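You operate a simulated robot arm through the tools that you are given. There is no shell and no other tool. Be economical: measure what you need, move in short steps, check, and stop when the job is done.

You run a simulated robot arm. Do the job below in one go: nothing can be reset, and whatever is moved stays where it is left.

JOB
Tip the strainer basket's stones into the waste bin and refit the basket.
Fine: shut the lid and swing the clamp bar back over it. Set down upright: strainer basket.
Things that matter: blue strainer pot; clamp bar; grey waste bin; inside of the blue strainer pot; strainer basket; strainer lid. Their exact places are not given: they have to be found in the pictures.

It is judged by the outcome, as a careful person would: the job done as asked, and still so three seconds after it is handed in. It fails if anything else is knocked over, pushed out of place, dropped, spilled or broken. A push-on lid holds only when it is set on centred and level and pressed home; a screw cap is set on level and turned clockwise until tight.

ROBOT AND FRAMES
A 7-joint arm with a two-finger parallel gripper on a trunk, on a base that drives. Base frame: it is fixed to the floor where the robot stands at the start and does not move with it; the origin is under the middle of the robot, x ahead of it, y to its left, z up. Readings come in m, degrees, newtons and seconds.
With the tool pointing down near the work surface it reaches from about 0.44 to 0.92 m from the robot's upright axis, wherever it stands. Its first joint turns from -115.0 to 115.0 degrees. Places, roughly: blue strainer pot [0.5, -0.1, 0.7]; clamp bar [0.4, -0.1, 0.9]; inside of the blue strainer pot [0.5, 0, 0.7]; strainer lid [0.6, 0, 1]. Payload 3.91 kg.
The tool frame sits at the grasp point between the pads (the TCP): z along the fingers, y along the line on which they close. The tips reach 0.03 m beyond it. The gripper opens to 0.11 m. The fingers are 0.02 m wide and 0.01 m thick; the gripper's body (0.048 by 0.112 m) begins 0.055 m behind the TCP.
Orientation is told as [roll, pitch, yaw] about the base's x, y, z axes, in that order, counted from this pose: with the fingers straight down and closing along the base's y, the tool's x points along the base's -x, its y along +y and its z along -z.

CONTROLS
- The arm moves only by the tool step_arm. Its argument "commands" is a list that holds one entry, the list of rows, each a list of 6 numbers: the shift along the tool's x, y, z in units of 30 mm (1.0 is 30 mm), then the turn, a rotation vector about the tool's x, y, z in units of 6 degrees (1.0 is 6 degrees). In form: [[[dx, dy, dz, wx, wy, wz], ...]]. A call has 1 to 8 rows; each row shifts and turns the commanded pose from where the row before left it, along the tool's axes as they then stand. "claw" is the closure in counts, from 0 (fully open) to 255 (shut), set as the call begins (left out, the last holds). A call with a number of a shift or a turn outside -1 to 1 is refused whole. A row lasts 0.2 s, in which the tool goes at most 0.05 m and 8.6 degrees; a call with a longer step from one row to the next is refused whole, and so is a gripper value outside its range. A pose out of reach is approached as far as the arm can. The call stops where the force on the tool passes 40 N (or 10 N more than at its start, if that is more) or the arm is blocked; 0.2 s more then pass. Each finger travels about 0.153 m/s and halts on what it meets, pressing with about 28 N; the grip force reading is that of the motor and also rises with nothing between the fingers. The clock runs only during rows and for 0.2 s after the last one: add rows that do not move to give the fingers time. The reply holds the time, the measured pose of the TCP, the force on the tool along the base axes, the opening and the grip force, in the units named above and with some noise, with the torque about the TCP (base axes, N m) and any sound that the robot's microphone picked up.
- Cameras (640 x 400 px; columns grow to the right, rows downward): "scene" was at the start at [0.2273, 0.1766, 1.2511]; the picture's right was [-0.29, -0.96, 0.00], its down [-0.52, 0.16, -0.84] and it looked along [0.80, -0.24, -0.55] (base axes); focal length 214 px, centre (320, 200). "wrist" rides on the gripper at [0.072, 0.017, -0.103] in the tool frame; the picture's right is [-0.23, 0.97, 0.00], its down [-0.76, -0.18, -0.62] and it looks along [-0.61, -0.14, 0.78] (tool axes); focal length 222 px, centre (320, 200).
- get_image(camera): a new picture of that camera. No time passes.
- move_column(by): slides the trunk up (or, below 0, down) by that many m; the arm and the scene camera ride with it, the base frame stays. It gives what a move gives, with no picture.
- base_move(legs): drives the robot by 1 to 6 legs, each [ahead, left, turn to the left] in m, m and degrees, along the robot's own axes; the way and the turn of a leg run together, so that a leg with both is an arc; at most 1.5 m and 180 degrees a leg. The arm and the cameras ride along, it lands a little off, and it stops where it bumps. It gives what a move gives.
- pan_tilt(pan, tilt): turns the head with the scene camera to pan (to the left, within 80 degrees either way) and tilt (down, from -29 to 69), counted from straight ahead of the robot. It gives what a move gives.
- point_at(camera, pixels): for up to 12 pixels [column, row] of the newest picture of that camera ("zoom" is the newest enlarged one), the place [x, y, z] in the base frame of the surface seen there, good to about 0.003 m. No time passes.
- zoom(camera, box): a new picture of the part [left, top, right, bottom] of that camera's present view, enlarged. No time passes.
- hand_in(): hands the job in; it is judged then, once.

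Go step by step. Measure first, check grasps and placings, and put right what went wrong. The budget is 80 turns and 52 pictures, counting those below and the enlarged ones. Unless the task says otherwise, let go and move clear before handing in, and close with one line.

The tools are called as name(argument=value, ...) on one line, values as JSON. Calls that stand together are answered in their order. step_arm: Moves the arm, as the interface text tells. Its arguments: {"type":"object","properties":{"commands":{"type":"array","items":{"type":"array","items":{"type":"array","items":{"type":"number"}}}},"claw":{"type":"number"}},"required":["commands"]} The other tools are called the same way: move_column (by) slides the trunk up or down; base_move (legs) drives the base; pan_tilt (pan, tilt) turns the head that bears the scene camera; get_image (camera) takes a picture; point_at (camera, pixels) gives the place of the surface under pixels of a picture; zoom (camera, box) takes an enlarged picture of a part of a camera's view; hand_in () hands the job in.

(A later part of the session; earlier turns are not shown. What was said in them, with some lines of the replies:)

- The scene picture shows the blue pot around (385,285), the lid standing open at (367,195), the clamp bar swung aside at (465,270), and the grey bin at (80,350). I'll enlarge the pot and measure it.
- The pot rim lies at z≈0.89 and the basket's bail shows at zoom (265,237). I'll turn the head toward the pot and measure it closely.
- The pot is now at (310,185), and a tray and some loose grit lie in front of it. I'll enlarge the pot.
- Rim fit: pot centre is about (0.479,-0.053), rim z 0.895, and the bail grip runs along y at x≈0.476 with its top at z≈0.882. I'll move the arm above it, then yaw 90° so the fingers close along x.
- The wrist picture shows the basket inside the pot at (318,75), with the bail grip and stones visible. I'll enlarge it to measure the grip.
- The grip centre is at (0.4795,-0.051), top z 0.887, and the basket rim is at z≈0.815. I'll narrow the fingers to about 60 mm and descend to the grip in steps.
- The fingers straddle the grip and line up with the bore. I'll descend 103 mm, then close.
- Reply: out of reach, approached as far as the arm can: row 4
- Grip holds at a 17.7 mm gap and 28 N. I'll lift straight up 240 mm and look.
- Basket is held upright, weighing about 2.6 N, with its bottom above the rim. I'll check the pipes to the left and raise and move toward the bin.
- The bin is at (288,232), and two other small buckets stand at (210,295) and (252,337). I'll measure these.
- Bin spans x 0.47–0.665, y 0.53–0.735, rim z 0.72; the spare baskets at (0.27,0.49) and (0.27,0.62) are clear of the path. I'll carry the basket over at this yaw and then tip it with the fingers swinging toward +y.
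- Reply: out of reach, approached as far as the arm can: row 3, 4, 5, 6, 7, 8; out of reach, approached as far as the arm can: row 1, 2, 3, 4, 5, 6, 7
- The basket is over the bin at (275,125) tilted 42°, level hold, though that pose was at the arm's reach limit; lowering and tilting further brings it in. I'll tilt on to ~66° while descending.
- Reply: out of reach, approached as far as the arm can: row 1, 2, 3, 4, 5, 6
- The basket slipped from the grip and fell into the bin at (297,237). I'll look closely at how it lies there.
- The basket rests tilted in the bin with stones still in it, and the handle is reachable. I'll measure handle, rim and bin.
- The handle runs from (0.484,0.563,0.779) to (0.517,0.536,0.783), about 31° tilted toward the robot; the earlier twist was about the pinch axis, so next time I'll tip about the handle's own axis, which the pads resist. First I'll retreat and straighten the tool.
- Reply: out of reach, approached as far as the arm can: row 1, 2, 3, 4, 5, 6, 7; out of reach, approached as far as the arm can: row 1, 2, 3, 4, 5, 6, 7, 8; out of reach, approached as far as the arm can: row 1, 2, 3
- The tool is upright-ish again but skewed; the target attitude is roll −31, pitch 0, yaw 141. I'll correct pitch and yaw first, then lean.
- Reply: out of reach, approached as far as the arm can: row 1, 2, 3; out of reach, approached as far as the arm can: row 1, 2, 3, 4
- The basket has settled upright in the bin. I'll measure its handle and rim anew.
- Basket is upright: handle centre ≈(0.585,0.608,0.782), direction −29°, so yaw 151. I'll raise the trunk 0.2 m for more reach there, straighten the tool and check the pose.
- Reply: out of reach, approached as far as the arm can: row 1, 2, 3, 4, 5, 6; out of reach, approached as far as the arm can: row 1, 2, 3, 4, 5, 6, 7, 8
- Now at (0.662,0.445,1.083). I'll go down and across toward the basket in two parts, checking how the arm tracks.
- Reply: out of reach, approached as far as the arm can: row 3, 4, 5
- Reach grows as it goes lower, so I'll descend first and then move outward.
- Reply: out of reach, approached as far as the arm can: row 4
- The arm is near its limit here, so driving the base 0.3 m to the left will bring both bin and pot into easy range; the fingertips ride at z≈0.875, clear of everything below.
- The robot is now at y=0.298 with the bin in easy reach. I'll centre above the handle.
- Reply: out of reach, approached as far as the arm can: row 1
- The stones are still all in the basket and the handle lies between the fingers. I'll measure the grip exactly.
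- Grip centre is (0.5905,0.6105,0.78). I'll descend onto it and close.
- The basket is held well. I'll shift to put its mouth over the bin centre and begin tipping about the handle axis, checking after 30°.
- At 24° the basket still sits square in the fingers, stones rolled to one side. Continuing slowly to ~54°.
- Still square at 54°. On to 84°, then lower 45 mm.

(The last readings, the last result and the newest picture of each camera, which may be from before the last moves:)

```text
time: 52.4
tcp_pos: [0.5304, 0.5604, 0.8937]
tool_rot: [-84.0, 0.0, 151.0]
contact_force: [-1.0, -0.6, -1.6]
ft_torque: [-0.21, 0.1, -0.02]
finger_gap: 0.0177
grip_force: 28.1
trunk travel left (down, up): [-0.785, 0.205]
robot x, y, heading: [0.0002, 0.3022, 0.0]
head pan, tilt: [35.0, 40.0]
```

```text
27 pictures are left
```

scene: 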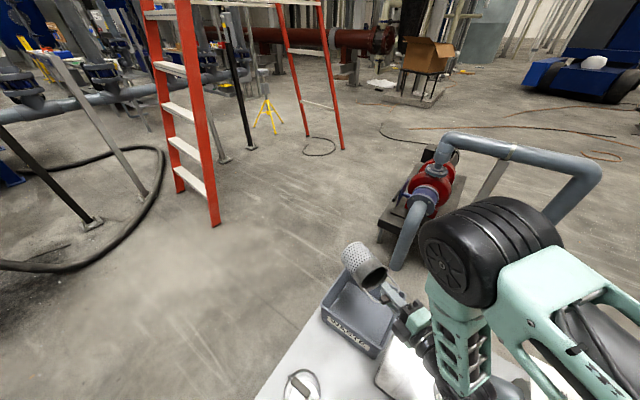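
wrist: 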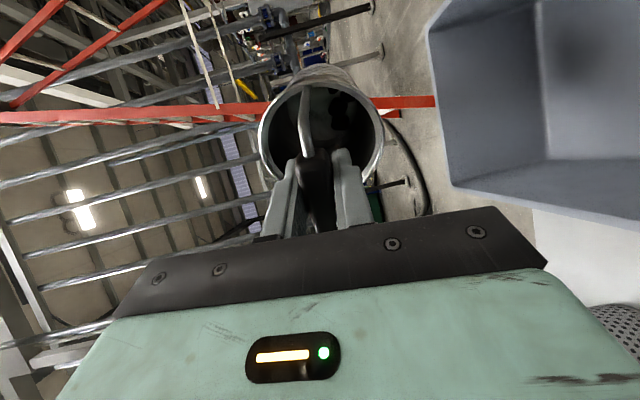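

Holding horizontal over the bin with the mouth over its middle. I'll tip past horizontal gently.

step_arm(commands=[[[0, 0, 0, 0.5, 0, 0], [0, 0, 0, 0.6, 0, 0], [0, 0, 0, 0.6, 0, 0], [0, 0, 0, 0.6, 0, 0], [0, 0, 0, 0.6, 0, 0], [0, 0, 0, 0.6, 0, 0], [0, 0, 0, 0.5, 0, 0], [0, 0, 0, 0, 0, 0]]])

zoom(camera="scene", box=[300, 220, 480, 390])

```text
time: 54.2
tcp_pos: [0.531, 0.5604, 0.8949]
tool_rot: [-108.0, 0.0, 151.0]
contact_force: [0.2, -0.1, -2.4]
ft_torque: [-0.17, 0.02, -0.01]
finger_gap: 0.0178
grip_force: 27.4
trunk travel left (down, up): [-0.785, 0.205]
robot x, y, heading: [0.0001, 0.2998, 0.4]
head pan, tilt: [35.0, 40.0]
```

```text
2.35 times, centred on (390, 305) of scene
```

zoom: 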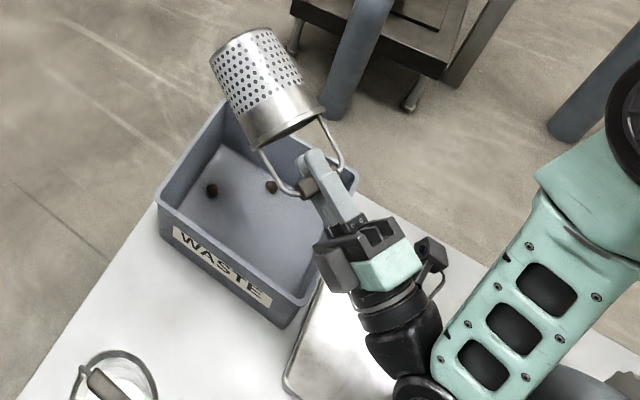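

Stones are landing in the bin (zoom (212,190), (272,187)). I'll tip further to ~130° and pause to empty it.

step_arm(commands=[[[0, 0, 0, 0.6, 0, 0], [0, 0, 0, 0.7, 0, 0], [0, 0, 0, 0.7, 0, 0], [0, 0, 0, 0.7, 0, 0], [0, 0, 0, 0.7, 0, 0], [0, 0, 0, 0.5, 0, 0], [0, 0, 0, 0, 0, 0], [0, 0, 0, 0, 0, 0]]])

zoom(camera="scene", box=[300, 220, 480, 390])

get_image(camera="wrist")

```text
time: 56.0
tcp_pos: [0.5314, 0.5597, 0.8953]
tool_rot: [-131.5, 0.0, 151.0]
contact_force: [0.4, 0.1, -1.7]
ft_torque: [-0.14, 0.09, 0.02]
finger_gap: 0.0177
grip_force: 27.7
trunk travel left (down, up): [-0.785, 0.205]
robot x, y, heading: [-0.0008, 0.3005, 0.2]
head pan, tilt: [35.0, 40.0]
```

```text
2.35 times, centred on (390, 305) of scene
```

zoom: 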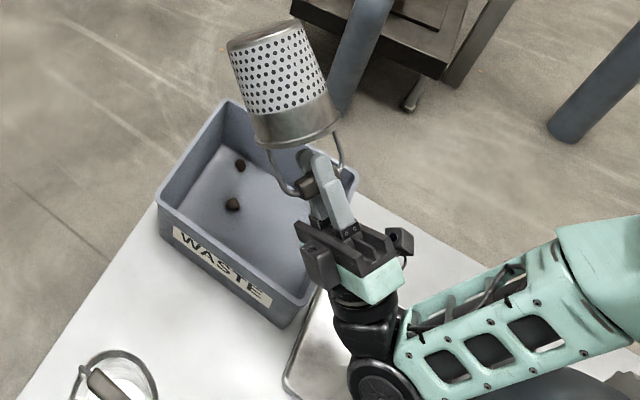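

```text
24 pictures are left
```

wrist: 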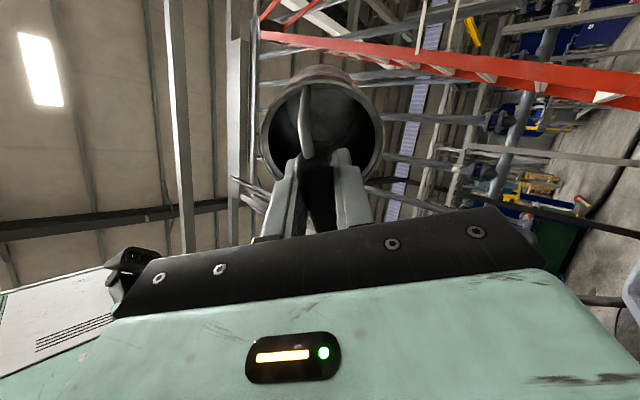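

The basket looks empty and stones are in the bin. I'll tilt it back upright along the same path, raising first slightly.

step_arm(commands=[[[0, 0, 0, -0.9, 0, 0], [0, 0, 0, -0.9, 0, 0], [0, 0, 0, -0.9, 0, 0], [0, 0, 0, -0.9, 0, 0], [0, 0, 0, -0.9, 0, 0], [0, 0, 0, -0.9, 0, 0], [0, 0, 0, -0.9, 0, 0], [0, 0, 0, -0.9, 0, 0]]])

step_arm(commands=[[[0, -1, -0.15, 0, 0, 0], [0, -1, -0.15, 0, 0, 0], [0, -1, -0.15, 0, 0, 0], [0, 0, 0, -0.9, 0, 0], [0, 0, 0, -0.9, 0, 0], [0, 0, 0, -0.9, 0, 0], [0, 0, 0, -0.9, 0, 0], [0, 0, 0, -0.9, 0, 0]]])

step_arm(commands=[[[0, 0, 0, -0.9, 0, 0], [0, 0, 0, -0.9, 0, 0], [0, 0, 0, -0.9, 0, 0], [0, 0, 0, -0.9, 0, 0], [0, 0, 0, -0.9, 0, 0], [0, 0, 0, -0.9, 0, 0], [0, 0, 0, -0.9, 0, 0], [0, 0, 0, -0.9, 0, 0]]])

get_image(camera="wrist")

zoom(camera="scene", box=[280, 240, 460, 400])

```text
time: 57.8
tcp_pos: [0.5318, 0.5601, 0.8947]
tool_rot: [-88.2, 0.0, 151.0]
contact_force: [0.7, -0.4, -2.4]
ft_torque: [-0.13, 0.07, 0.02]
finger_gap: 0.0176
grip_force: 27.9
trunk travel left (down, up): [-0.785, 0.205]
robot x, y, heading: [0.0003, 0.3025, -0.1]
head pan, tilt: [35.0, 40.0]
```

```text
time: 59.6
tcp_pos: [0.5248, 0.5496, 0.9851]
tool_rot: [-61.0, 0.0, 151.0]
contact_force: [0.7, -0.2, -0.9]
ft_torque: [-0.11, 0.08, 0.03]
finger_gap: 0.0176
grip_force: 28.0
trunk travel left (down, up): [-0.785, 0.205]
robot x, y, heading: [-0.0002, 0.2987, 0.0]
head pan, tilt: [35.0, 40.0]
```

```text
time: 61.4
tcp_pos: [0.5248, 0.5494, 0.9848]
tool_rot: [-18.0, 0.1, 151.0]
contact_force: [-0.4, -0.2, -3.2]
ft_torque: [-0.03, 0.02, 0.01]
finger_gap: 0.018
grip_force: 28.0
trunk travel left (down, up): [-0.785, 0.205]
robot x, y, heading: [-0.0016, 0.2997, 0.2]
head pan, tilt: [35.0, 40.0]
```

```text
23 pictures are left
```

wrist: 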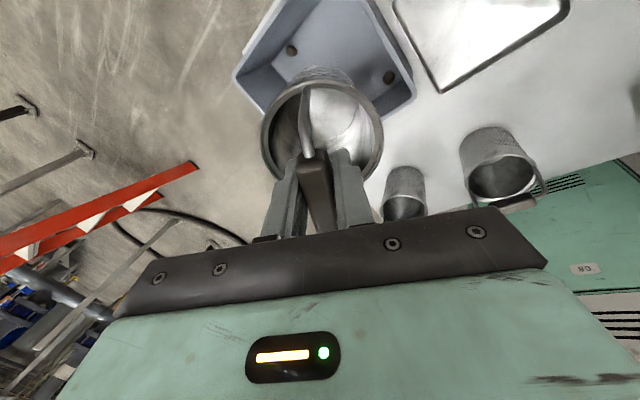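

```text
2.50 times, centred on (370, 320) of scene
```

zoom: 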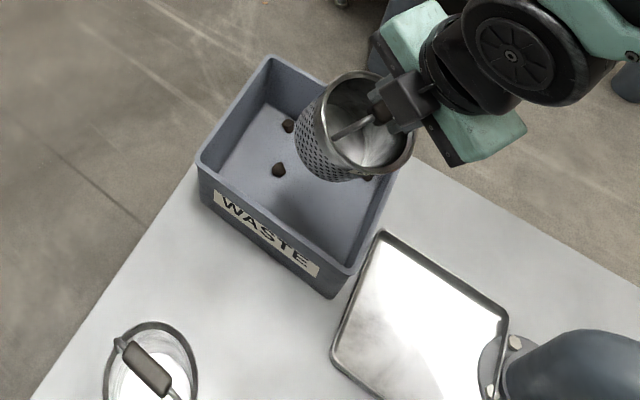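

Basket is upright and empty; three stones are visible in the bin and the fourth should be hidden behind the basket. I'll straighten, lift and yaw back toward 90.

step_arm(commands=[[[0, 0, 0, -1, 0, 0], [0, 0, 0, -1, 0, 0], [0, 0, 0, -1, 0, 0], [0, 0, -1, 0, 0, 0], [0, 0, -1, 0, 0, 0], [0, 0, -1, 0, 0, 0], [0, 0, -1, 0, 0, 0], [0, 0, -1, 0, 0, 0]]])

step_arm(commands=[[[0, 1, 0, 0, 0, 0], [0, 1, 0, 0, 0, 0], [0, 1, 0, 0, 0, 0], [0, 1, 0, 0, 0, 0], [0, 0, 0, 0, 0, 1], [0, 0, 0, 0, 0, 1], [0, 0, 0, 0, 0, 1], [0, 0, 0, 0, 0, 1]]])

step_arm(commands=[[[0, 0, 0, 0, 0, 1], [0, 0, 0, 0, 0, 1], [0, 0, 0, 0, 0, 1], [0, 0, 0, 0, 0, 1], [0, 0, 0, 0, 0, 1], [0, 0, 0, 0, 0, 1], [0, 0, 0, 0, 0, 0.17]]])

zoom(camera="scene", box=[280, 240, 460, 400])

```text
time: 63.2
tcp_pos: [0.5249, 0.5486, 1.1348]
tool_rot: [0.1, 0.0, 151.0]
contact_force: [0.5, 0.0, -0.8]
ft_torque: [-0.01, 0.03, 0.02]
finger_gap: 0.0178
grip_force: 27.7
trunk travel left (down, up): [-0.785, 0.205]
robot x, y, heading: [0.0024, 0.2996, 0.1]
head pan, tilt: [35.0, 40.0]
```

```text
time: 65.0
tcp_pos: [0.4671, 0.4451, 1.1347]
tool_rot: [0.0, 0.1, 127.0]
contact_force: [0.6, 0.0, -2.2]
ft_torque: [-0.01, 0.01, 0.02]
finger_gap: 0.0178
grip_force: 28.3
trunk travel left (down, up): [-0.785, 0.205]
robot x, y, heading: [-0.0016, 0.2993, 0.0]
head pan, tilt: [35.0, 40.0]
```

```text
time: 66.6
tcp_pos: [0.4674, 0.4458, 1.1356]
tool_rot: [0.0, 0.0, 89.9]
contact_force: [-0.1, 0.6, -1.6]
ft_torque: [0.01, -0.01, -0.01]
finger_gap: 0.0176
grip_force: 28.4
trunk travel left (down, up): [-0.785, 0.205]
robot x, y, heading: [-0.0022, 0.3035, 0.0]
head pan, tilt: [35.0, 40.0]
```

```text
2.50 times, centred on (370, 320) of scene
```

zoom: 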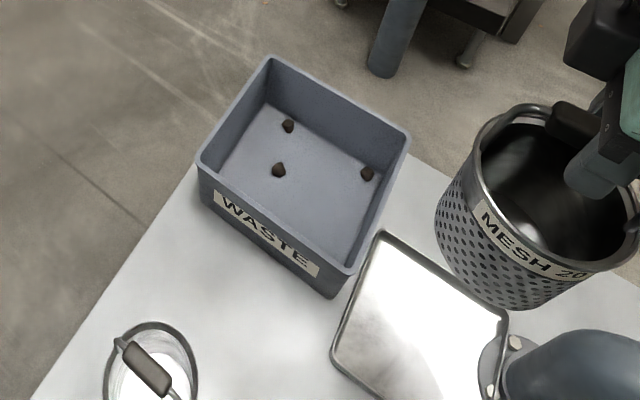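

Only three stones show in the bin from here; the fourth may be behind the front wall or still in the basket. I'll look with the wrist camera and measure the bin.

get_image(camera="wrist")

point_at(camera="zoom", pixels=[[200, 160], [270, 57], [408, 135], [348, 270], [288, 125], [279, 170], [367, 174]])

```text
20 pictures are left
```

wrist: 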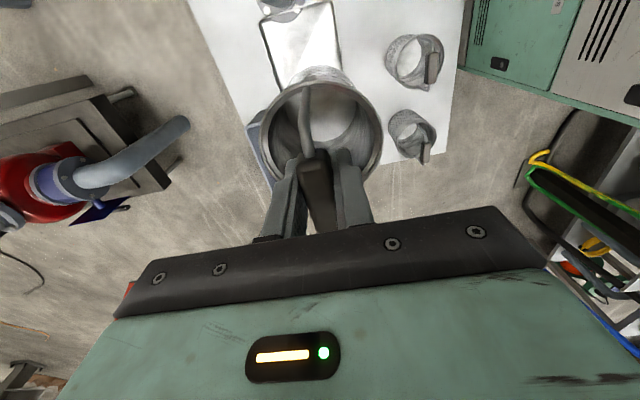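

```text
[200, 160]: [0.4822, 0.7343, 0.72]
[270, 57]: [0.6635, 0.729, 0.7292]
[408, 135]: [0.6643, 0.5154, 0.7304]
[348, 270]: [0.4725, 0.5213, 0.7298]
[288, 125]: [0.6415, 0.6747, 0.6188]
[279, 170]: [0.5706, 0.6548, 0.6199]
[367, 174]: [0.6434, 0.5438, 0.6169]
```

zoom(camera="wrist", box=[250, 60, 390, 200])

```text
2.86 times, centred on (320, 130) of wrist
```

zoom: 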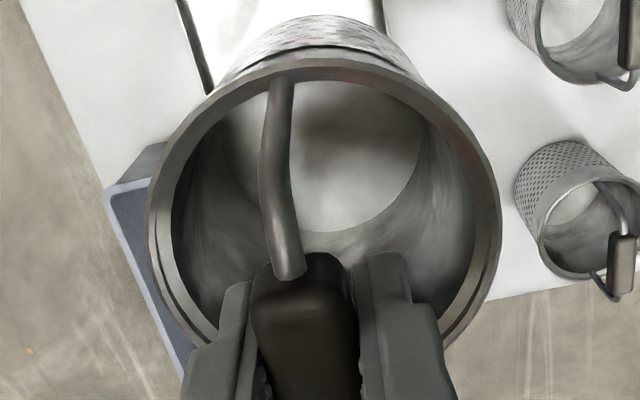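

The basket bottom is fully visible and empty, and the wrist view earlier (388,77) showed the fourth stone by the bin's near corner, so all four are in the bin. I'll drive back to y≈0.2 and carry the basket to the pot.

base_move(legs=[[0, -0.1, 0]])

step_arm(commands=[[[1, 0, -0.3, 0, 0, 0], [1, 0, -0.3, 0, 0, 0], [1, 0, 0, 0, 0, 0], [1, 0, 0, 0, 0, 0], [1, 0, 0, 0, 0, 0], [1, 0, 0, 0, 0, 0], [1, 0, 0, 0, 0, 0], [1, 0, 0, 0, 0, 0]]])

pan_tilt(pan=-55, tilt=50)

```text
time: 67.7
tcp_pos: [0.468, 0.3447, 1.135]
tool_rot: [0.0, 0.0, 89.9]
contact_force: [0.4, -0.2, -1.0]
ft_torque: [-0.04, 0.01, 0.0]
finger_gap: 0.0173
grip_force: 28.5
trunk travel left (down, up): [-0.785, 0.205]
robot x, y, heading: [0.0019, 0.2029, 0.3]
head pan, tilt: [35.0, 40.0]
```

```text
time: 69.5
tcp_pos: [0.4678, 0.1032, 1.1543]
tool_rot: [0.0, 0.0, 90.0]
contact_force: [0.0, -0.4, -1.2]
ft_torque: [-0.04, 0.0, -0.01]
finger_gap: 0.0178
grip_force: 28.3
trunk travel left (down, up): [-0.785, 0.205]
robot x, y, heading: [-0.0039, 0.2017, -0.1]
head pan, tilt: [35.0, 40.0]
```

```text
time: 71.2
tcp_pos: [0.4674, 0.1037, 1.1529]
tool_rot: [0.0, 0.0, 90.1]
contact_force: [0.7, 0.5, -2.7]
ft_torque: [0.02, 0.03, -0.02]
finger_gap: 0.018
grip_force: 28.0
trunk travel left (down, up): [-0.785, 0.205]
robot x, y, heading: [0.0023, 0.2021, 0.1]
head pan, tilt: [-55.0, 50.0]
```

Now over the valve side at y=0.104. I'll move over the pot and raise the arm, then lower the trunk back 0.2 m so the insertion can be done with the arm's force stop.

step_arm(commands=[[[0.87, -0.06, -0.67, 0, 0, 0], [0.87, -0.06, -0.67, 0, 0, 0], [0.87, -0.06, -0.67, 0, 0, 0], [0.87, -0.06, -0.67, 0, 0, 0], [0.87, -0.06, -0.67, 0, 0, 0], [0.87, -0.06, -0.67, 0, 0, 0], [0, 0, 0, 0, 0, 0]]])

move_column(by=-0.19)

get_image(camera="scene")

```text
time: 72.8
tcp_pos: [0.4767, -0.0526, 1.2733]
tool_rot: [0.0, 0.0, 90.0]
contact_force: [0.4, 0.1, -1.4]
ft_torque: [0.04, 0.03, 0.01]
finger_gap: 0.0177
grip_force: 28.1
trunk travel left (down, up): [-0.785, 0.205]
robot x, y, heading: [-0.0005, 0.2014, 0.4]
head pan, tilt: [-55.0, 50.0]
```

```text
time: 74.8
tcp_pos: [0.478, -0.0524, 1.0831]
tool_rot: [0.0, 0.0, 90.1]
contact_force: [0.4, -0.5, -1.3]
ft_torque: [0.04, 0.0, -0.03]
finger_gap: 0.0176
grip_force: 28.5
trunk travel left (down, up): [-0.595, 0.395]
robot x, y, heading: [-0.0007, 0.1975, -0.1]
head pan, tilt: [-55.0, 50.0]
```

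```text
18 pictures are left
```

scene: 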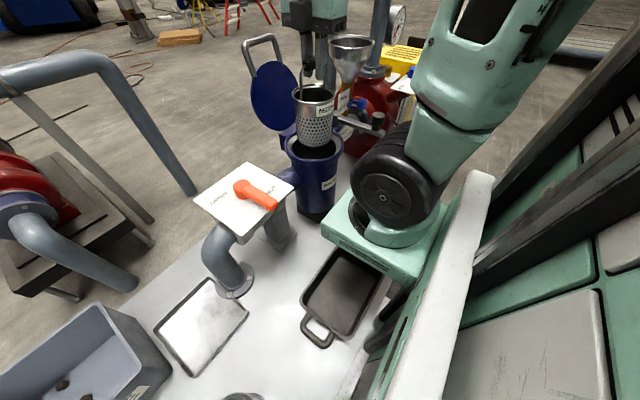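

The basket hangs above the pot. I'll enlarge to verify alignment.

zoom(camera="scene", box=[260, 70, 380, 190])

point_at(camera="scene", pixels=[[287, 145], [342, 142], [313, 159], [295, 92], [333, 94], [314, 87], [310, 103]])

```text
3.33 times, centred on (320, 130) of scene
```

zoom: 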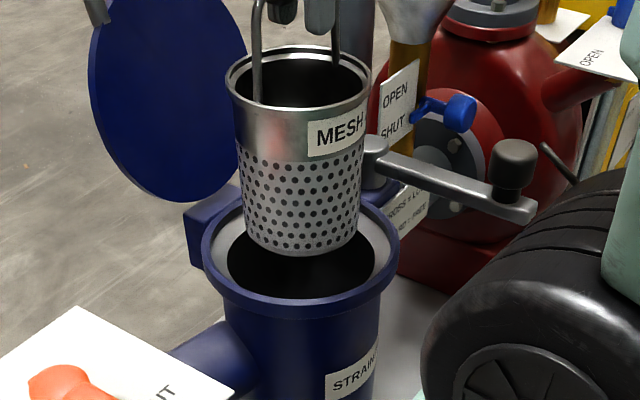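

```text
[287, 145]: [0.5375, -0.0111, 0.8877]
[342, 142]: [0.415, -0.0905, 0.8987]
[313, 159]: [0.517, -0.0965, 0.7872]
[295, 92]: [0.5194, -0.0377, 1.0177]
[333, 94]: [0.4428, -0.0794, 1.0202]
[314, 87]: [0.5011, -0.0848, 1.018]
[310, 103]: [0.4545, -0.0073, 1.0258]
```

Basket and pot centres agree within a few mm. I'll descend into the pot.

step_arm(commands=[[[0, 0, 0.8, 0, 0, 0], [0, 0, 0.8, 0, 0, 0], [0, 0, 0.8, 0, 0, 0], [0, 0, 0.8, 0, 0, 0], [0, 0, 0.8, 0, 0, 0], [0, 0, 0.8, 0, 0, 0], [0, 0, 0, 0, 0, 0]]])

step_arm(commands=[[[0, 0, 0.5, 0, 0, 0], [0, 0, 0.4, 0, 0, 0], [0, 0, 0.4, 0, 0, 0], [0, 0, 0.3, 0, 0, 0], [0, 0, 0.2, 0, 0, 0], [0, 0, 0, 0, 0, 0]]])

get_image(camera="wrist")

```text
time: 76.4
tcp_pos: [0.4775, -0.0522, 0.9399]
tool_rot: [-0.1, 0.0, 89.9]
contact_force: [0.3, -0.5, -2.3]
ft_torque: [-0.03, 0.01, -0.03]
finger_gap: 0.0177
grip_force: 27.9
trunk travel left (down, up): [-0.595, 0.395]
robot x, y, heading: [-0.0006, 0.2015, -0.0]
head pan, tilt: [-55.0, 50.0]
```

```text
time: 77.8
tcp_pos: [0.477, -0.0511, 0.8852]
tool_rot: [0.0, 0.0, 90.1]
contact_force: [-0.1, -0.1, -1.7]
ft_torque: [-0.04, 0.01, 0.02]
finger_gap: 0.0176
grip_force: 28.1
trunk travel left (down, up): [-0.595, 0.395]
robot x, y, heading: [0.0026, 0.2043, 0.3]
head pan, tilt: [-55.0, 50.0]
```

```text
16 pictures are left
```

wrist: 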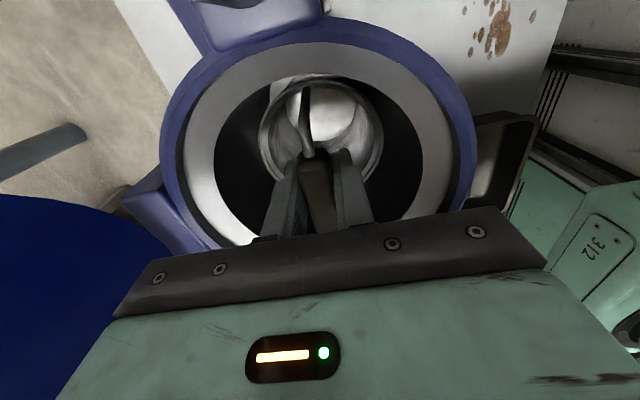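

Still hanging free at z 0.885 and centred in the bore. I'll ease down until it touches the seat.

step_arm(commands=[[[0, 0, 0.12, 0, 0, 0], [0, 0, 0.1, 0, 0, 0], [0, 0, 0.1, 0, 0, 0], [0, 0, 0, 0, 0, 0]]])

```text
time: 78.8
tcp_pos: [0.4773, -0.0517, 0.8755]
tool_rot: [0.0, 0.0, 89.8]
contact_force: [-0.1, 0.6, -1.7]
ft_torque: [0.0, -0.02, 0.0]
finger_gap: 0.0177
grip_force: 28.2
trunk travel left (down, up): [-0.595, 0.395]
robot x, y, heading: [0.0015, 0.1994, -0.1]
head pan, tilt: [-55.0, 50.0]
```

step_arm(commands=[[[0, 0, 0.06, 0, 0, 0], [0, 0, 0.06, 0, 0, 0], [0, 0, 0, 0, 0, 0]]])

```text
time: 79.6
tcp_pos: [0.4768, -0.0513, 0.8735]
tool_rot: [0.0, 0.1, 90.0]
contact_force: [-0.3, 2.8, 17.2]
ft_torque: [-0.08, 0.03, -0.01]
finger_gap: 0.0179
grip_force: 27.8
trunk travel left (down, up): [-0.595, 0.395]
robot x, y, heading: [-0.0024, 0.2017, -0.0]
head pan, tilt: [-55.0, 50.0]
```

Contact: 17 N at z 0.8735, so the basket is seated. I'll open the fingers partially and lift out.

step_arm(commands=[[[0, 0, -0.05, 0, 0, 0], [0, 0, 0, 0, 0, 0], [0, 0, 0, 0, 0, 0]]], claw=130)

step_arm(commands=[[[0, 0, -0.5, 0, 0, 0], [0, 0, -1, 0, 0, 0], [0, 0, -1, 0, 0, 0], [0, 0, -1, 0, 0, 0], [0, 0, -1, 0, 0, 0], [0, 0, -1, 0, 0, 0], [0, 0, -1, 0, 0, 0], [0, 0, -1, 0, 0, 0]]])

get_image(camera="wrist")

```text
time: 80.4
tcp_pos: [0.4775, -0.0513, 0.8744]
tool_rot: [0.1, 0.0, 90.0]
contact_force: [0.5, -0.8, -0.6]
ft_torque: [0.01, -0.01, -0.01]
finger_gap: 0.0541
grip_force: 0.1
trunk travel left (down, up): [-0.595, 0.395]
robot x, y, heading: [-0.003, 0.1983, 0.0]
head pan, tilt: [-55.0, 50.0]
```

```text
time: 82.2
tcp_pos: [0.478, -0.0526, 1.1]
tool_rot: [-0.1, 0.1, 90.0]
contact_force: [0.8, -0.7, 0.5]
ft_torque: [0.0, -0.01, 0.02]
finger_gap: 0.054
grip_force: 0.1
trunk travel left (down, up): [-0.595, 0.395]
robot x, y, heading: [0.0013, 0.1993, 0.1]
head pan, tilt: [-55.0, 50.0]
```

```text
15 pictures are left
```

wrist: 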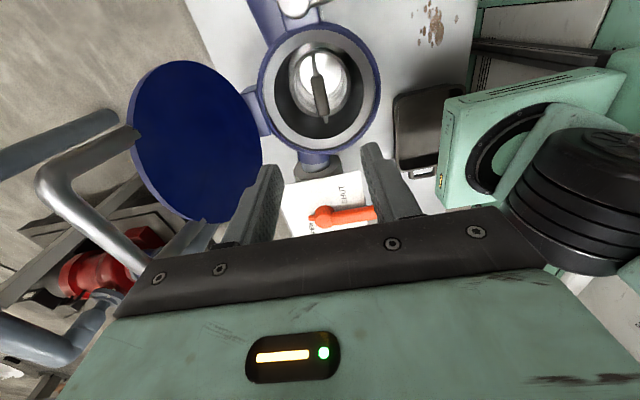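

The basket sits upright in the pot and is released. Next is the lid: I'll measure its handle bar, rim plane and hinge to swing it along its arc.

point_at(camera="wrist", pixels=[[50, 185], [85, 220], [120, 250], [70, 152], [125, 138], [185, 70], [250, 140], [225, 205], [140, 150], [252, 95], [262, 120], [200, 140]])

base_move(legs=[[-0.06, 0, 0]])

zoom(camera="scene", box=[220, 20, 380, 180])

```text
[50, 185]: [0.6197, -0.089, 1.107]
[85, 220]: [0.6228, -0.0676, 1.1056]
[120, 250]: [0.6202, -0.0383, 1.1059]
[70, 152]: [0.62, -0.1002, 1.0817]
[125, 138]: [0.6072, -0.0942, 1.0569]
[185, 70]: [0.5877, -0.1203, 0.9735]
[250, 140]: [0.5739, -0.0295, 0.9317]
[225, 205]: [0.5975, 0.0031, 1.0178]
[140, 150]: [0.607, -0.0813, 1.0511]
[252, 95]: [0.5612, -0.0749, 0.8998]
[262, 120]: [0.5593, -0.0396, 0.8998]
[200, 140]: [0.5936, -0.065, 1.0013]
```

```text
time: 83.2
tcp_pos: [0.4175, -0.0522, 1.0987]
tool_rot: [0.0, 0.0, 90.0]
contact_force: [-0.3, -0.4, 0.3]
ft_torque: [0.03, 0.04, -0.02]
finger_gap: 0.0541
grip_force: 0.0
trunk travel left (down, up): [-0.595, 0.395]
robot x, y, heading: [-0.06, 0.1969, -0.0]
head pan, tilt: [-55.0, 50.0]
```

```text
2.50 times, centred on (300, 100) of scene
```

zoom: 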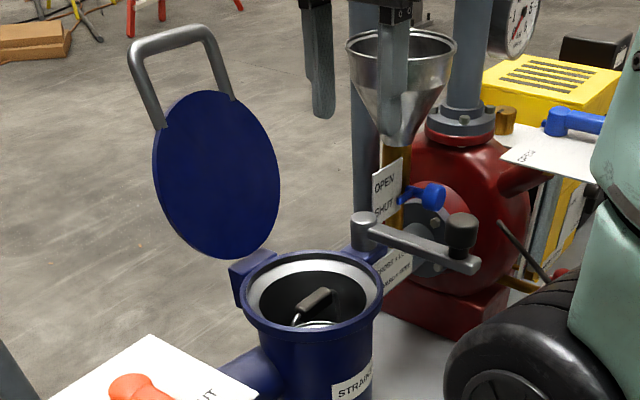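

The handle bar is at (0.621, y −0.10…−0.01, top 1.106) and the hinge about (0.565, 0.90), so it swings on a 0.208 m arc. I'll raise the trunk slightly, go over the bar and cage it loosely between the fingers.

move_column(by=0.06)

step_arm(commands=[[[-0.1, 0, -0.9, 0, 0, 0], [-0.1, -0.9, 0, 0, 0, 0], [0, -0.98, 0, 0, 0, 0], [0, -0.98, 0, 0, 0, 0], [0, -0.98, 0, 0, 0, 0], [0, -0.98, 0, 0, 0, 0], [0, -0.98, 0, 0, 0, 0], [0, -0.98, 0, 0, 0, 0]]])

get_image(camera="wrist")

```text
time: 84.2
tcp_pos: [0.4177, -0.0522, 1.1593]
tool_rot: [0.0, -0.1, 90.1]
contact_force: [-0.4, 0.2, -0.5]
ft_torque: [0.03, 0.0, 0.02]
finger_gap: 0.0541
grip_force: 0.0
trunk travel left (down, up): [-0.655, 0.335]
robot x, y, heading: [-0.0587, 0.2015, -0.1]
head pan, tilt: [-55.0, 50.0]
```

```text
time: 86.0
tcp_pos: [0.6198, -0.045, 1.1855]
tool_rot: [-0.1, 0.0, 89.9]
contact_force: [0.1, 0.3, 0.0]
ft_torque: [0.02, -0.04, -0.01]
finger_gap: 0.0539
grip_force: 0.0
trunk travel left (down, up): [-0.655, 0.335]
robot x, y, heading: [-0.0585, 0.1975, -0.2]
head pan, tilt: [-55.0, 50.0]
```

```text
13 pictures are left
```

wrist: 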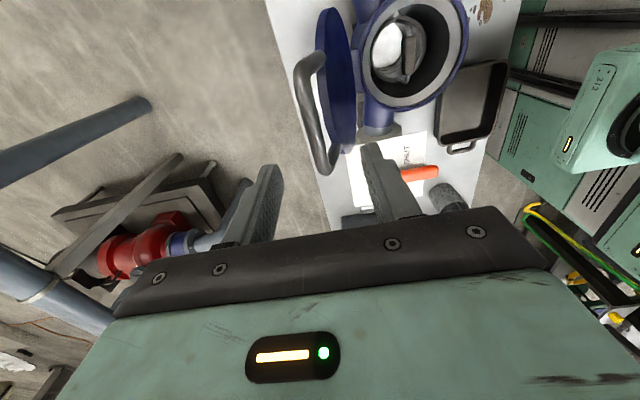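

The bar is between the fingers. I'll descend to z≈1.113 and close to a loose 20 mm cage.

step_arm(commands=[[[0, -0.05, 0.8, 0, 0, 0], [0, 0, 0.8, 0, 0, 0], [0, 0, 0.8, 0, 0, 0], [0, 0, 0, 0, 0, 0]]])

step_arm(commands=[[[0, 0, 0, 0, 0, 0], [0, 0, 0, 0, 0, 0], [0, 0, 0, 0, 0, 0]]], claw=207)

get_image(camera="wrist")

```text
time: 87.0
tcp_pos: [0.6224, -0.0475, 1.1145]
tool_rot: [0.0, 0.0, 89.9]
contact_force: [0.6, -0.4, -1.1]
ft_torque: [0.02, 0.02, -0.01]
finger_gap: 0.0539
grip_force: 0.1
trunk travel left (down, up): [-0.655, 0.335]
robot x, y, heading: [-0.0622, 0.2025, 0.0]
head pan, tilt: [-55.0, 50.0]
```

```text
time: 87.8
tcp_pos: [0.6215, -0.0475, 1.1142]
tool_rot: [0.0, -0.1, 90.0]
contact_force: [1.2, -0.1, -0.4]
ft_torque: [-0.01, -0.01, -0.02]
finger_gap: 0.0213
grip_force: 0.6
trunk travel left (down, up): [-0.655, 0.335]
robot x, y, heading: [-0.057, 0.2026, -0.2]
head pan, tilt: [-55.0, 50.0]
```

```text
12 pictures are left
```

wrist: 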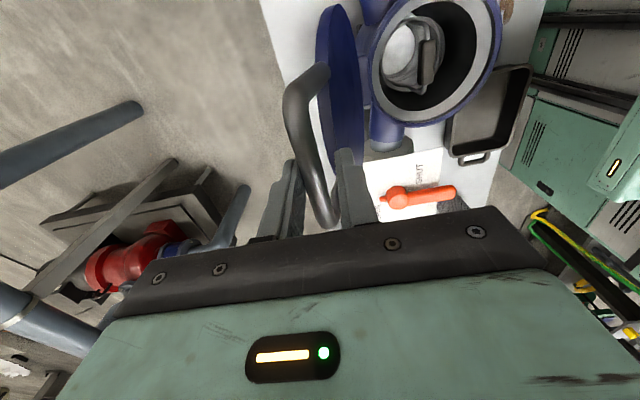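

The bar is caged. I'll swing the first 40° along the arc.

step_arm(commands=[[[0, 0.943, -0.203, 0, 0, 0], [0, 0.967, -0.067, 0, 0, 0], [0, 0.963, 0.067, 0, 0, 0], [0, 0.947, 0.203, 0, 0, 0], [0, 0.91, 0.33, 0, 0, 0], [0, 0, 0, 0, 0, 0]]])

get_image(camera="scene")

```text
time: 89.2
tcp_pos: [0.4798, -0.047, 1.1028]
tool_rot: [0.0, 0.0, 90.0]
contact_force: [-2.3, 0.9, 0.1]
ft_torque: [-0.04, 0.03, 0.03]
finger_gap: 0.0216
grip_force: 1.2
trunk travel left (down, up): [-0.655, 0.335]
robot x, y, heading: [-0.0568, 0.2013, -0.2]
head pan, tilt: [-55.0, 50.0]
```

```text
11 pictures are left
```

scene: 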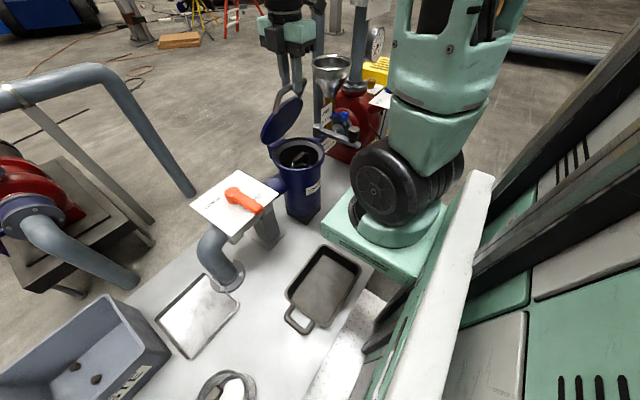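

The lid has come past vertical and rests on the front finger. Continuing down the arc to ~26°.

step_arm(commands=[[[0, 0.853, 0.453, 0, 0, 0], [0, 0.783, 0.57, 0, 0, 0], [0, 0.697, 0.67, 0, 0, 0], [0, 0.593, 0.763, 0, 0, 0], [0, 0, 0, 0, 0, 0]]])

zoom(camera="scene", box=[230, 60, 390, 220])

```text
time: 90.4
tcp_pos: [0.392, -0.0463, 1.0299]
tool_rot: [-0.1, 0.0, 90.1]
contact_force: [-5.0, 0.5, -0.9]
ft_torque: [-0.05, 0.07, 0.01]
finger_gap: 0.0228
grip_force: 2.3
trunk travel left (down, up): [-0.655, 0.335]
robot x, y, heading: [-0.0538, 0.1994, -0.2]
head pan, tilt: [-55.0, 50.0]
```

```text
2.50 times, centred on (310, 140) of scene
```

zoom: 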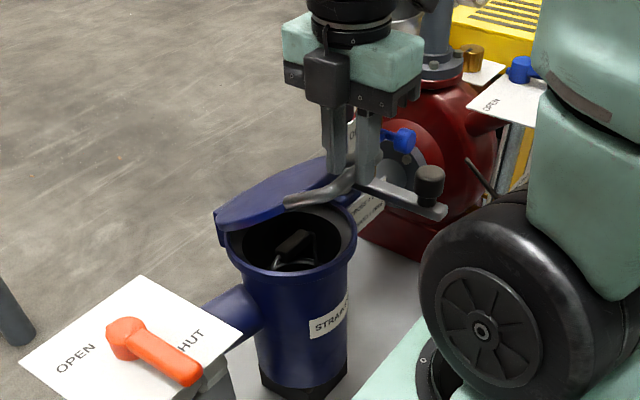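

The lid is ~32° open on the fingers. I'll now actually grip the bar and lower it onto the pot gently.

step_arm(commands=[[[0, 0, 0, 0, 0, 0], [0, 0, 0, 0, 0, 0], [0, 0.24, 0.42, 0, 0, 0], [0, 0.24, 0.42, 0, 0, 0], [0, 0.18, 0.45, 0, 0, 0], [0, 0.18, 0.45, 0, 0, 0], [0, 0, 0, 0, 0, 0]]], claw=255)

```text
time: 91.6
tcp_pos: [0.3721, -0.0461, 0.9965]
tool_rot: [1.0, -0.6, 90.0]
contact_force: [-11.1, -2.0, 0.7]
ft_torque: [0.6, 0.29, 0.85]
finger_gap: 0.0136
grip_force: 44.5
out of reach, approached as far as the arm can: row 5
trunk travel left (down, up): [-0.655, 0.335]
robot x, y, heading: [-0.0613, 0.2011, -0.2]
head pan, tilt: [-55.0, 50.0]
stopped in row 5: the force on the tool passed its limit at 45 N (the readings are from after the stop); the commanded pose is now the measured one
```

The arm hit its near limit there (45 N stop), lid at ~23°. I'll loosen to a cage and use the trunk for the remaining mostly vertical travel.

step_arm(commands=[[[0, 0, 0, 0, 0, 0], [0, 0, 0, 0, 0, 0]]], claw=203)

move_column(by=-0.03)

zoom(camera="scene", box=[230, 60, 390, 220])

```text
time: 92.2
tcp_pos: [0.3764, -0.0458, 0.9968]
tool_rot: [0.7, -0.4, 90.1]
contact_force: [-0.6, -0.5, 0.8]
ft_torque: [0.01, 0.01, 0.01]
finger_gap: 0.0224
grip_force: 0.0
trunk travel left (down, up): [-0.655, 0.335]
robot x, y, heading: [-0.0628, 0.2028, -0.1]
head pan, tilt: [-55.0, 50.0]
```

```text
time: 93.0
tcp_pos: [0.3745, -0.0461, 0.9667]
tool_rot: [0.7, -0.5, 90.0]
contact_force: [0.1, 0.1, -1.4]
ft_torque: [0.0, -0.03, 0.02]
finger_gap: 0.0224
grip_force: 0.1
trunk travel left (down, up): [-0.625, 0.365]
robot x, y, heading: [-0.0628, 0.1992, -0.0]
head pan, tilt: [-55.0, 50.0]
```

```text
2.50 times, centred on (310, 140) of scene
```

zoom: 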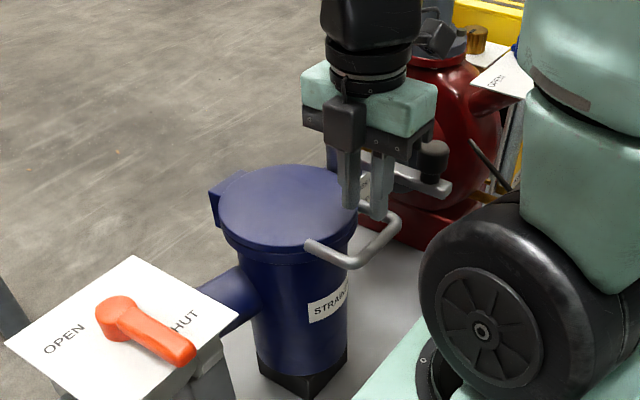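

The lid dropped the last bit and lies flat and closed on the pot. Now I'll rise clear and measure the clamp knob and closed lid.

step_arm(commands=[[[0, 0, -1, 0, 0, 0], [0, 0, -1, 0, 0, 0], [0, 0, -1, 0, 0, 0], [0, 0, -0.5, 0, 0, 0], [0, 0, 0, 0, 0, 0]]], claw=60)

zoom(camera="scene", box=[260, 80, 380, 180])

```text
time: 94.2
tcp_pos: [0.3777, -0.0464, 1.0709]
tool_rot: [0.8, -0.4, 90.1]
contact_force: [-0.2, -0.5, 0.1]
ft_torque: [0.02, 0.0, 0.01]
finger_gap: 0.0843
grip_force: 0.0
trunk travel left (down, up): [-0.625, 0.365]
robot x, y, heading: [-0.0595, 0.2004, 0.2]
head pan, tilt: [-55.0, 50.0]
```

```text
4.00 times, centred on (320, 130) of scene
```

zoom: 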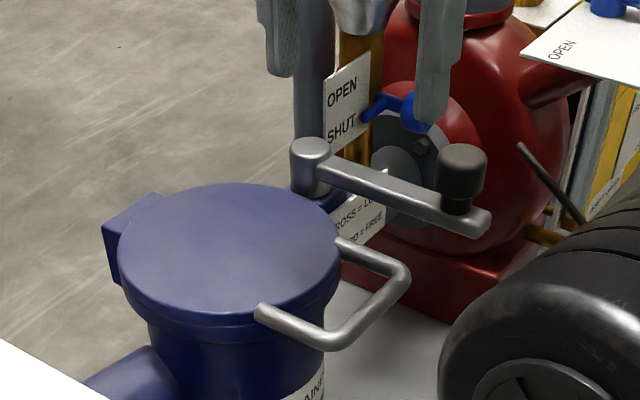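

point_at(camera="zoom", pixels=[[462, 152], [440, 165], [487, 165], [460, 195], [455, 208], [312, 148], [400, 195], [480, 230], [230, 240], [300, 230], [405, 290], [150, 250]])

```text
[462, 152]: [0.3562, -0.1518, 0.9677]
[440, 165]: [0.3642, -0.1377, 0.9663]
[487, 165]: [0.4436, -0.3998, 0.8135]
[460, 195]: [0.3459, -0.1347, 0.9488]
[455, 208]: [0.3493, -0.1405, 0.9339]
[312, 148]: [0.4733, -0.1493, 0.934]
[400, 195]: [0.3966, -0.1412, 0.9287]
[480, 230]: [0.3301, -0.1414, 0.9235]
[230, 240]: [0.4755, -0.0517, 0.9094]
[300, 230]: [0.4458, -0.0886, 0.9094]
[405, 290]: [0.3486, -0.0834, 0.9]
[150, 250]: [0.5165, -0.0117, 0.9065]
```

Lid top is level at z≈0.909; knob centre ≈(0.351,-0.149), top 0.970; pivot (0.473,-0.149). I'll go over the knob.

step_arm(commands=[[[0.86, 0.22, 0, 0, 0, 0], [0.86, 0.22, 0, 0, 0, 0], [0.86, 0.22, 0, 0, 0, 0], [0.86, 0.22, 0, 0, 0, 0], [0, 0, 0.8, 0, 0, 0], [0, 0, 0.7, 0, 0, 0], [0, 0, 0, 0, 0, 0]]])

get_image(camera="wrist")

```text
time: 95.8
tcp_pos: [0.3495, -0.1511, 1.0253]
tool_rot: [0.8, -0.5, 90.0]
contact_force: [-0.5, 0.2, 0.6]
ft_torque: [-0.01, -0.03, 0.04]
finger_gap: 0.0842
grip_force: 0.1
trunk travel left (down, up): [-0.625, 0.365]
robot x, y, heading: [-0.0573, 0.2014, 0.0]
head pan, tilt: [-55.0, 50.0]
```

```text
7 pictures are left
```

wrist: 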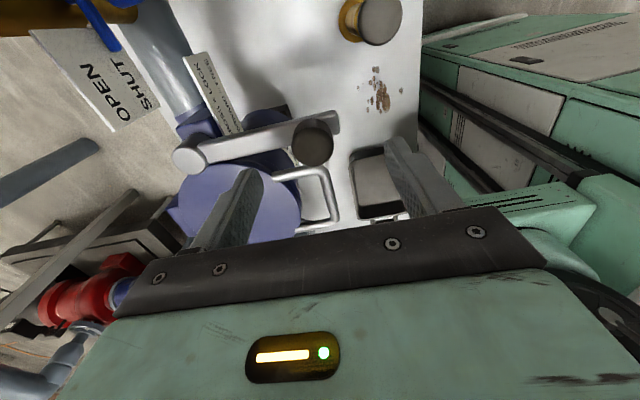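

The knob is between the fingers. I'll descend 53 mm and grip it.

step_arm(commands=[[[0, 0, 0.9, 0, 0, 0], [0, 0, 0.87, 0, 0, 0], [0, 0, 0, 0, 0, 0]]])

step_arm(commands=[[[0, 0, 0, 0, 0, 0], [0, 0, 0, 0, 0, 0], [0, 0, 0, 0, 0, 0]]], claw=255)

```text
time: 96.6
tcp_pos: [0.3496, -0.1508, 0.9716]
tool_rot: [0.6, -0.3, 90.0]
contact_force: [-0.5, 0.2, 1.3]
ft_torque: [0.01, 0.01, -0.02]
finger_gap: 0.0844
grip_force: 0.1
trunk travel left (down, up): [-0.625, 0.365]
robot x, y, heading: [-0.0597, 0.201, 0.3]
head pan, tilt: [-55.0, 50.0]
```

```text
time: 97.2
tcp_pos: [0.3549, -0.1494, 0.972]
tool_rot: [0.4, -0.2, 90.2]
contact_force: [10.8, 0.3, -13.3]
ft_torque: [0.02, -0.22, -0.06]
finger_gap: 0.0332
grip_force: 44.9
trunk travel left (down, up): [-0.625, 0.365]
robot x, y, heading: [-0.0594, 0.1995, -0.1]
head pan, tilt: [-55.0, 50.0]
stopped in row 3: the force on the tool passed its limit at 42 N (the readings are from after the stop); the commanded pose is now the measured one
```

The knob is gripped (33 mm). I'll swing it along its 0.118 m arc toward +y, turning the tool with it.

step_arm(commands=[[[-0.411, -0.0215, 0, 0, 0, 1], [-0.411, -0.0215, 0, 0, 0, 1], [-0.411, -0.0215, 0, 0, 0, 1], [-0.411, -0.0215, 0, 0, 0, 1], [0, 0, 0, 0, 0, 0]]])

```text
time: 98.5
tcp_pos: [0.3633, -0.1026, 0.9722]
tool_rot: [0.6, 0.0, 66.1]
contact_force: [2.0, 0.0, -6.0]
ft_torque: [0.12, 0.05, 0.01]
finger_gap: 0.0332
grip_force: 45.3
trunk travel left (down, up): [-0.625, 0.365]
robot x, y, heading: [-0.0582, 0.2014, -0.1]
head pan, tilt: [-55.0, 50.0]
```

Smooth so far, at 24°. Continuing along the arc.

step_arm(commands=[[[-0.411, -0.0215, 0, 0, 0, 1], [-0.411, -0.0215, 0, 0, 0, 1], [-0.411, -0.0215, 0, 0, 0, 1], [-0.411, -0.0215, 0, 0, 0, 1], [-0.411, -0.0215, 0, 0, 0, 1], [-0.411, -0.0215, 0, 0, 0, 1], [0, 0, 0, 0, 0, 0]]])

step_arm(commands=[[[-0.411, -0.0215, 0, 0, 0, 1], [-0.411, -0.0215, 0, 0, 0, 1], [-0.411, -0.0215, 0, 0, 0, 1], [-0.411, -0.0215, 0, 0, 0, 1], [-0.411, -0.0215, 0, 0, 0, 1], [0, 0, 0, 0, 0, 0]]])

get_image(camera="scene")

```text
time: 100.0
tcp_pos: [0.4092, -0.046, 0.9714]
tool_rot: [0.6, 0.4, 30.1]
contact_force: [-19.2, 30.2, 8.6]
ft_torque: [1.12, -0.3, 0.06]
finger_gap: 0.0331
grip_force: 45.1
trunk travel left (down, up): [-0.625, 0.365]
robot x, y, heading: [-0.0659, 0.2027, 0.2]
head pan, tilt: [-55.0, 50.0]
```

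```text
time: 100.7
tcp_pos: [0.4312, -0.0346, 0.9718]
tool_rot: [0.8, 0.6, 18.4]
contact_force: [-3.0, 12.1, 12.6]
ft_torque: [0.35, 0.03, 0.08]
finger_gap: 0.0332
grip_force: 44.7
trunk travel left (down, up): [-0.625, 0.365]
robot x, y, heading: [-0.0603, 0.2034, 0.4]
head pan, tilt: [-55.0, 50.0]
stopped in row 3: the force on the tool passed its limit at 48 N (the readings are from after the stop); the commanded pose is now the measured one
```

```text
6 pictures are left
```

scene: 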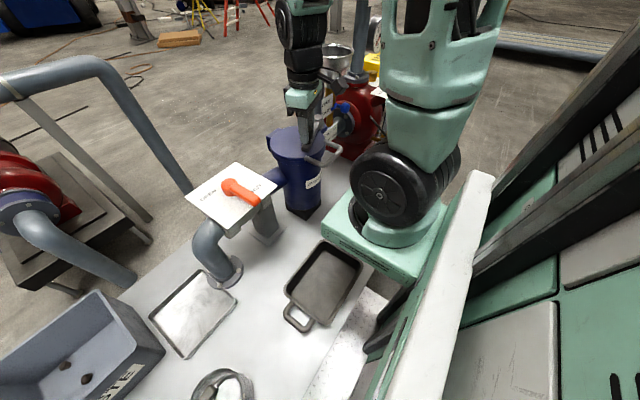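

The bar is about 70° round (angle 110°), with radial strain building as its radius is slightly larger than I assumed. I'll open and regrip to relax it, then finish the last 20°.

step_arm(commands=[[[0, 0, 0, 0, 0, 0], [0, 0, 0, 0, 0, 0]]], claw=150)

step_arm(commands=[[[0, 0, 0, 0, 0, 0], [0, 0, 0, 0, 0, 0], [0, 0, 0, 0, 0, 0]]], claw=235)

zoom(camera="scene", box=[240, 80, 360, 200])

```text
time: 101.3
tcp_pos: [0.4325, -0.0353, 0.9713]
tool_rot: [0.7, 0.6, 18.2]
contact_force: [0.1, 0.5, 0.5]
ft_torque: [0.01, -0.03, -0.01]
finger_gap: 0.0456
grip_force: 0.1
trunk travel left (down, up): [-0.625, 0.365]
robot x, y, heading: [-0.0571, 0.2001, 0.4]
head pan, tilt: [-55.0, 50.0]
```

```text
time: 102.1
tcp_pos: [0.4301, -0.0335, 0.9717]
tool_rot: [0.8, 0.8, 18.3]
contact_force: [-7.7, 15.7, -1.9]
ft_torque: [0.46, 0.24, -0.06]
finger_gap: 0.0329
grip_force: 45.3
trunk travel left (down, up): [-0.625, 0.365]
robot x, y, heading: [-0.0603, 0.2023, 0.2]
head pan, tilt: [-55.0, 50.0]
```

```text
3.33 times, centred on (300, 140) of scene
```

zoom: 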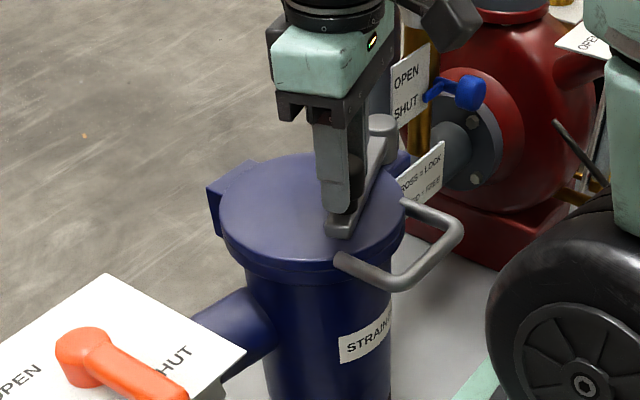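

The bar is over the lid but not quite fully across. I'll shift slightly outward and finish the swing.

step_arm(commands=[[[-0.2, 0.07, 0, 0, 0, 0.5], [-0.33, 0.0, 0, 0, 0, 0.8], [-0.35, 0.0, 0, 0, 0, 0.8], [0, 0, 0, 0, 0, 0]]])

```text
time: 103.1
tcp_pos: [0.4569, -0.0266, 0.9719]
tool_rot: [0.4, 0.7, 5.7]
contact_force: [-3.4, 16.4, 2.4]
ft_torque: [0.51, -0.47, -0.16]
finger_gap: 0.0328
grip_force: 44.8
trunk travel left (down, up): [-0.625, 0.365]
robot x, y, heading: [-0.0579, 0.2019, 0.1]
head pan, tilt: [-55.0, 50.0]
```

step_arm(commands=[[[-0.3, 0.02, 0, 0, 0, 0.6], [-0.3, 0.02, 0, 0, 0, 0.5], [-0.15, 0, 0, 0, 0, 0.3], [0, 0, 0, 0, 0, 0]]])

```text
time: 104.1
tcp_pos: [0.4777, -0.023, 0.9714]
tool_rot: [0.4, 0.8, -2.7]
contact_force: [-4.3, 11.6, 14.5]
ft_torque: [0.25, 0.28, 0.15]
finger_gap: 0.033
grip_force: 44.9
trunk travel left (down, up): [-0.625, 0.365]
robot x, y, heading: [-0.0599, 0.1994, 0.3]
head pan, tilt: [-55.0, 50.0]
```

The bar now points straight across (+y). I'll release the knob, rise clear and look.

step_arm(commands=[[[0, 0, 0, 0, 0, 0], [0, 0, 0, 0, 0, 0], [0, 0, -0.5, 0, 0, 0], [0, 0, -1, 0, 0, 0], [0, 0, -1, 0, 0, 0], [0, 0, -1, 0, 0, 0], [0, 0, -1, 0, 0, 0], [0, 0, -1, 0, 0, 0]]], claw=90)

zoom(camera="scene", box=[240, 80, 360, 200])

```text
time: 105.9
tcp_pos: [0.4814, -0.027, 1.1358]
tool_rot: [0.4, 0.8, -2.7]
contact_force: [0.1, 1.1, 0.1]
ft_torque: [-0.02, -0.02, 0.0]
finger_gap: 0.0715
grip_force: 0.0
trunk travel left (down, up): [-0.625, 0.365]
robot x, y, heading: [-0.0608, 0.2022, 0.3]
head pan, tilt: [-55.0, 50.0]
```

```text
3.33 times, centred on (300, 140) of scene
```

zoom: 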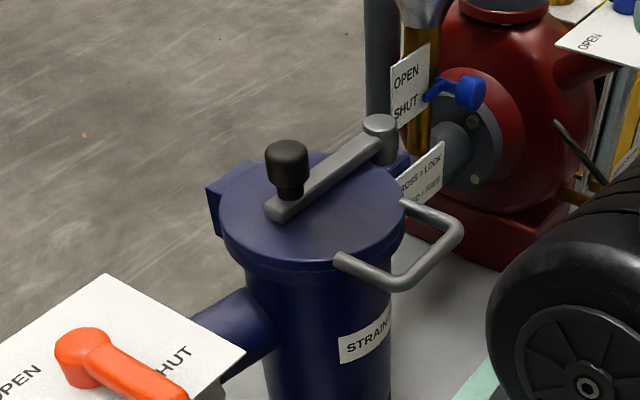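

The lid is shut and the bar lies across it. I'll take a final look at the bin from higher up to confirm all four stones are in it.

move_column(by=0.35)

pan_tilt(pan=35, tilt=60)

get_image(camera="scene")

```text
time: 109.3
tcp_pos: [0.4808, -0.027, 1.4853]
tool_rot: [0.5, 0.8, -2.7]
contact_force: [0.3, 0.6, 0.3]
ft_torque: [0.01, 0.0, 0.01]
finger_gap: 0.0712
grip_force: 0.1
trunk travel left (down, up): [-0.975, 0.015]
robot x, y, heading: [-0.0589, 0.2033, -0.0]
head pan, tilt: [-55.0, 50.0]
```

```text
time: 111.0
tcp_pos: [0.4814, -0.0273, 1.4846]
tool_rot: [0.5, 0.9, -2.7]
contact_force: [0.4, 0.7, -0.4]
ft_torque: [-0.01, 0.01, 0.0]
finger_gap: 0.0709
grip_force: 0.1
trunk travel left (down, up): [-0.975, 0.015]
robot x, y, heading: [-0.0601, 0.2001, 0.2]
head pan, tilt: [35.0, 60.0]
```

```text
3 pictures are left
```

scene: 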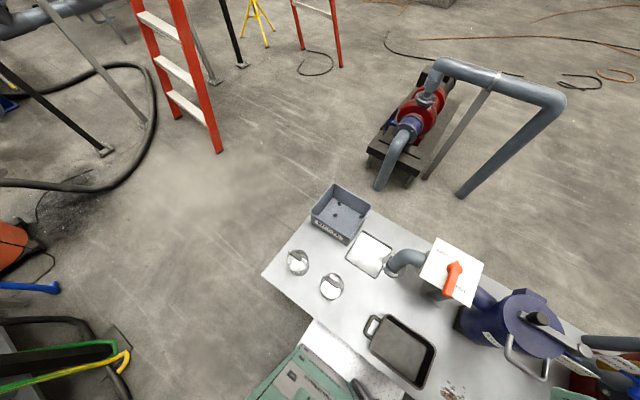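

zoom(camera="scene", box=[290, 170, 400, 270])

```text
4.00 times, centred on (345, 220) of scene
```

zoom: 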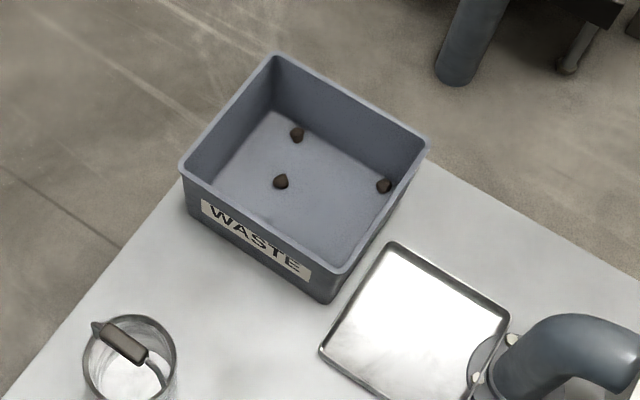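

Three stones are in plain view. Tracing the pixel (388,77) in the earlier wrist picture puts the fourth at about (0.494,0.558) on the bin floor, in the strip hidden behind the front wall, so all four are in the bin. The lid is shut, the bar is across and the arm is clear, so I'm handing in.

hand_in()

```text
The job is handed in.
```

The four stones are in the bin, the empty basket is back upright in the pot, the lid is shut and the clamp bar is across it. The basket did slip from the grip once, landing upright in the bin with its stones still inside before I picked it up again, and the lid dropped the last 20° or so onto the pot.
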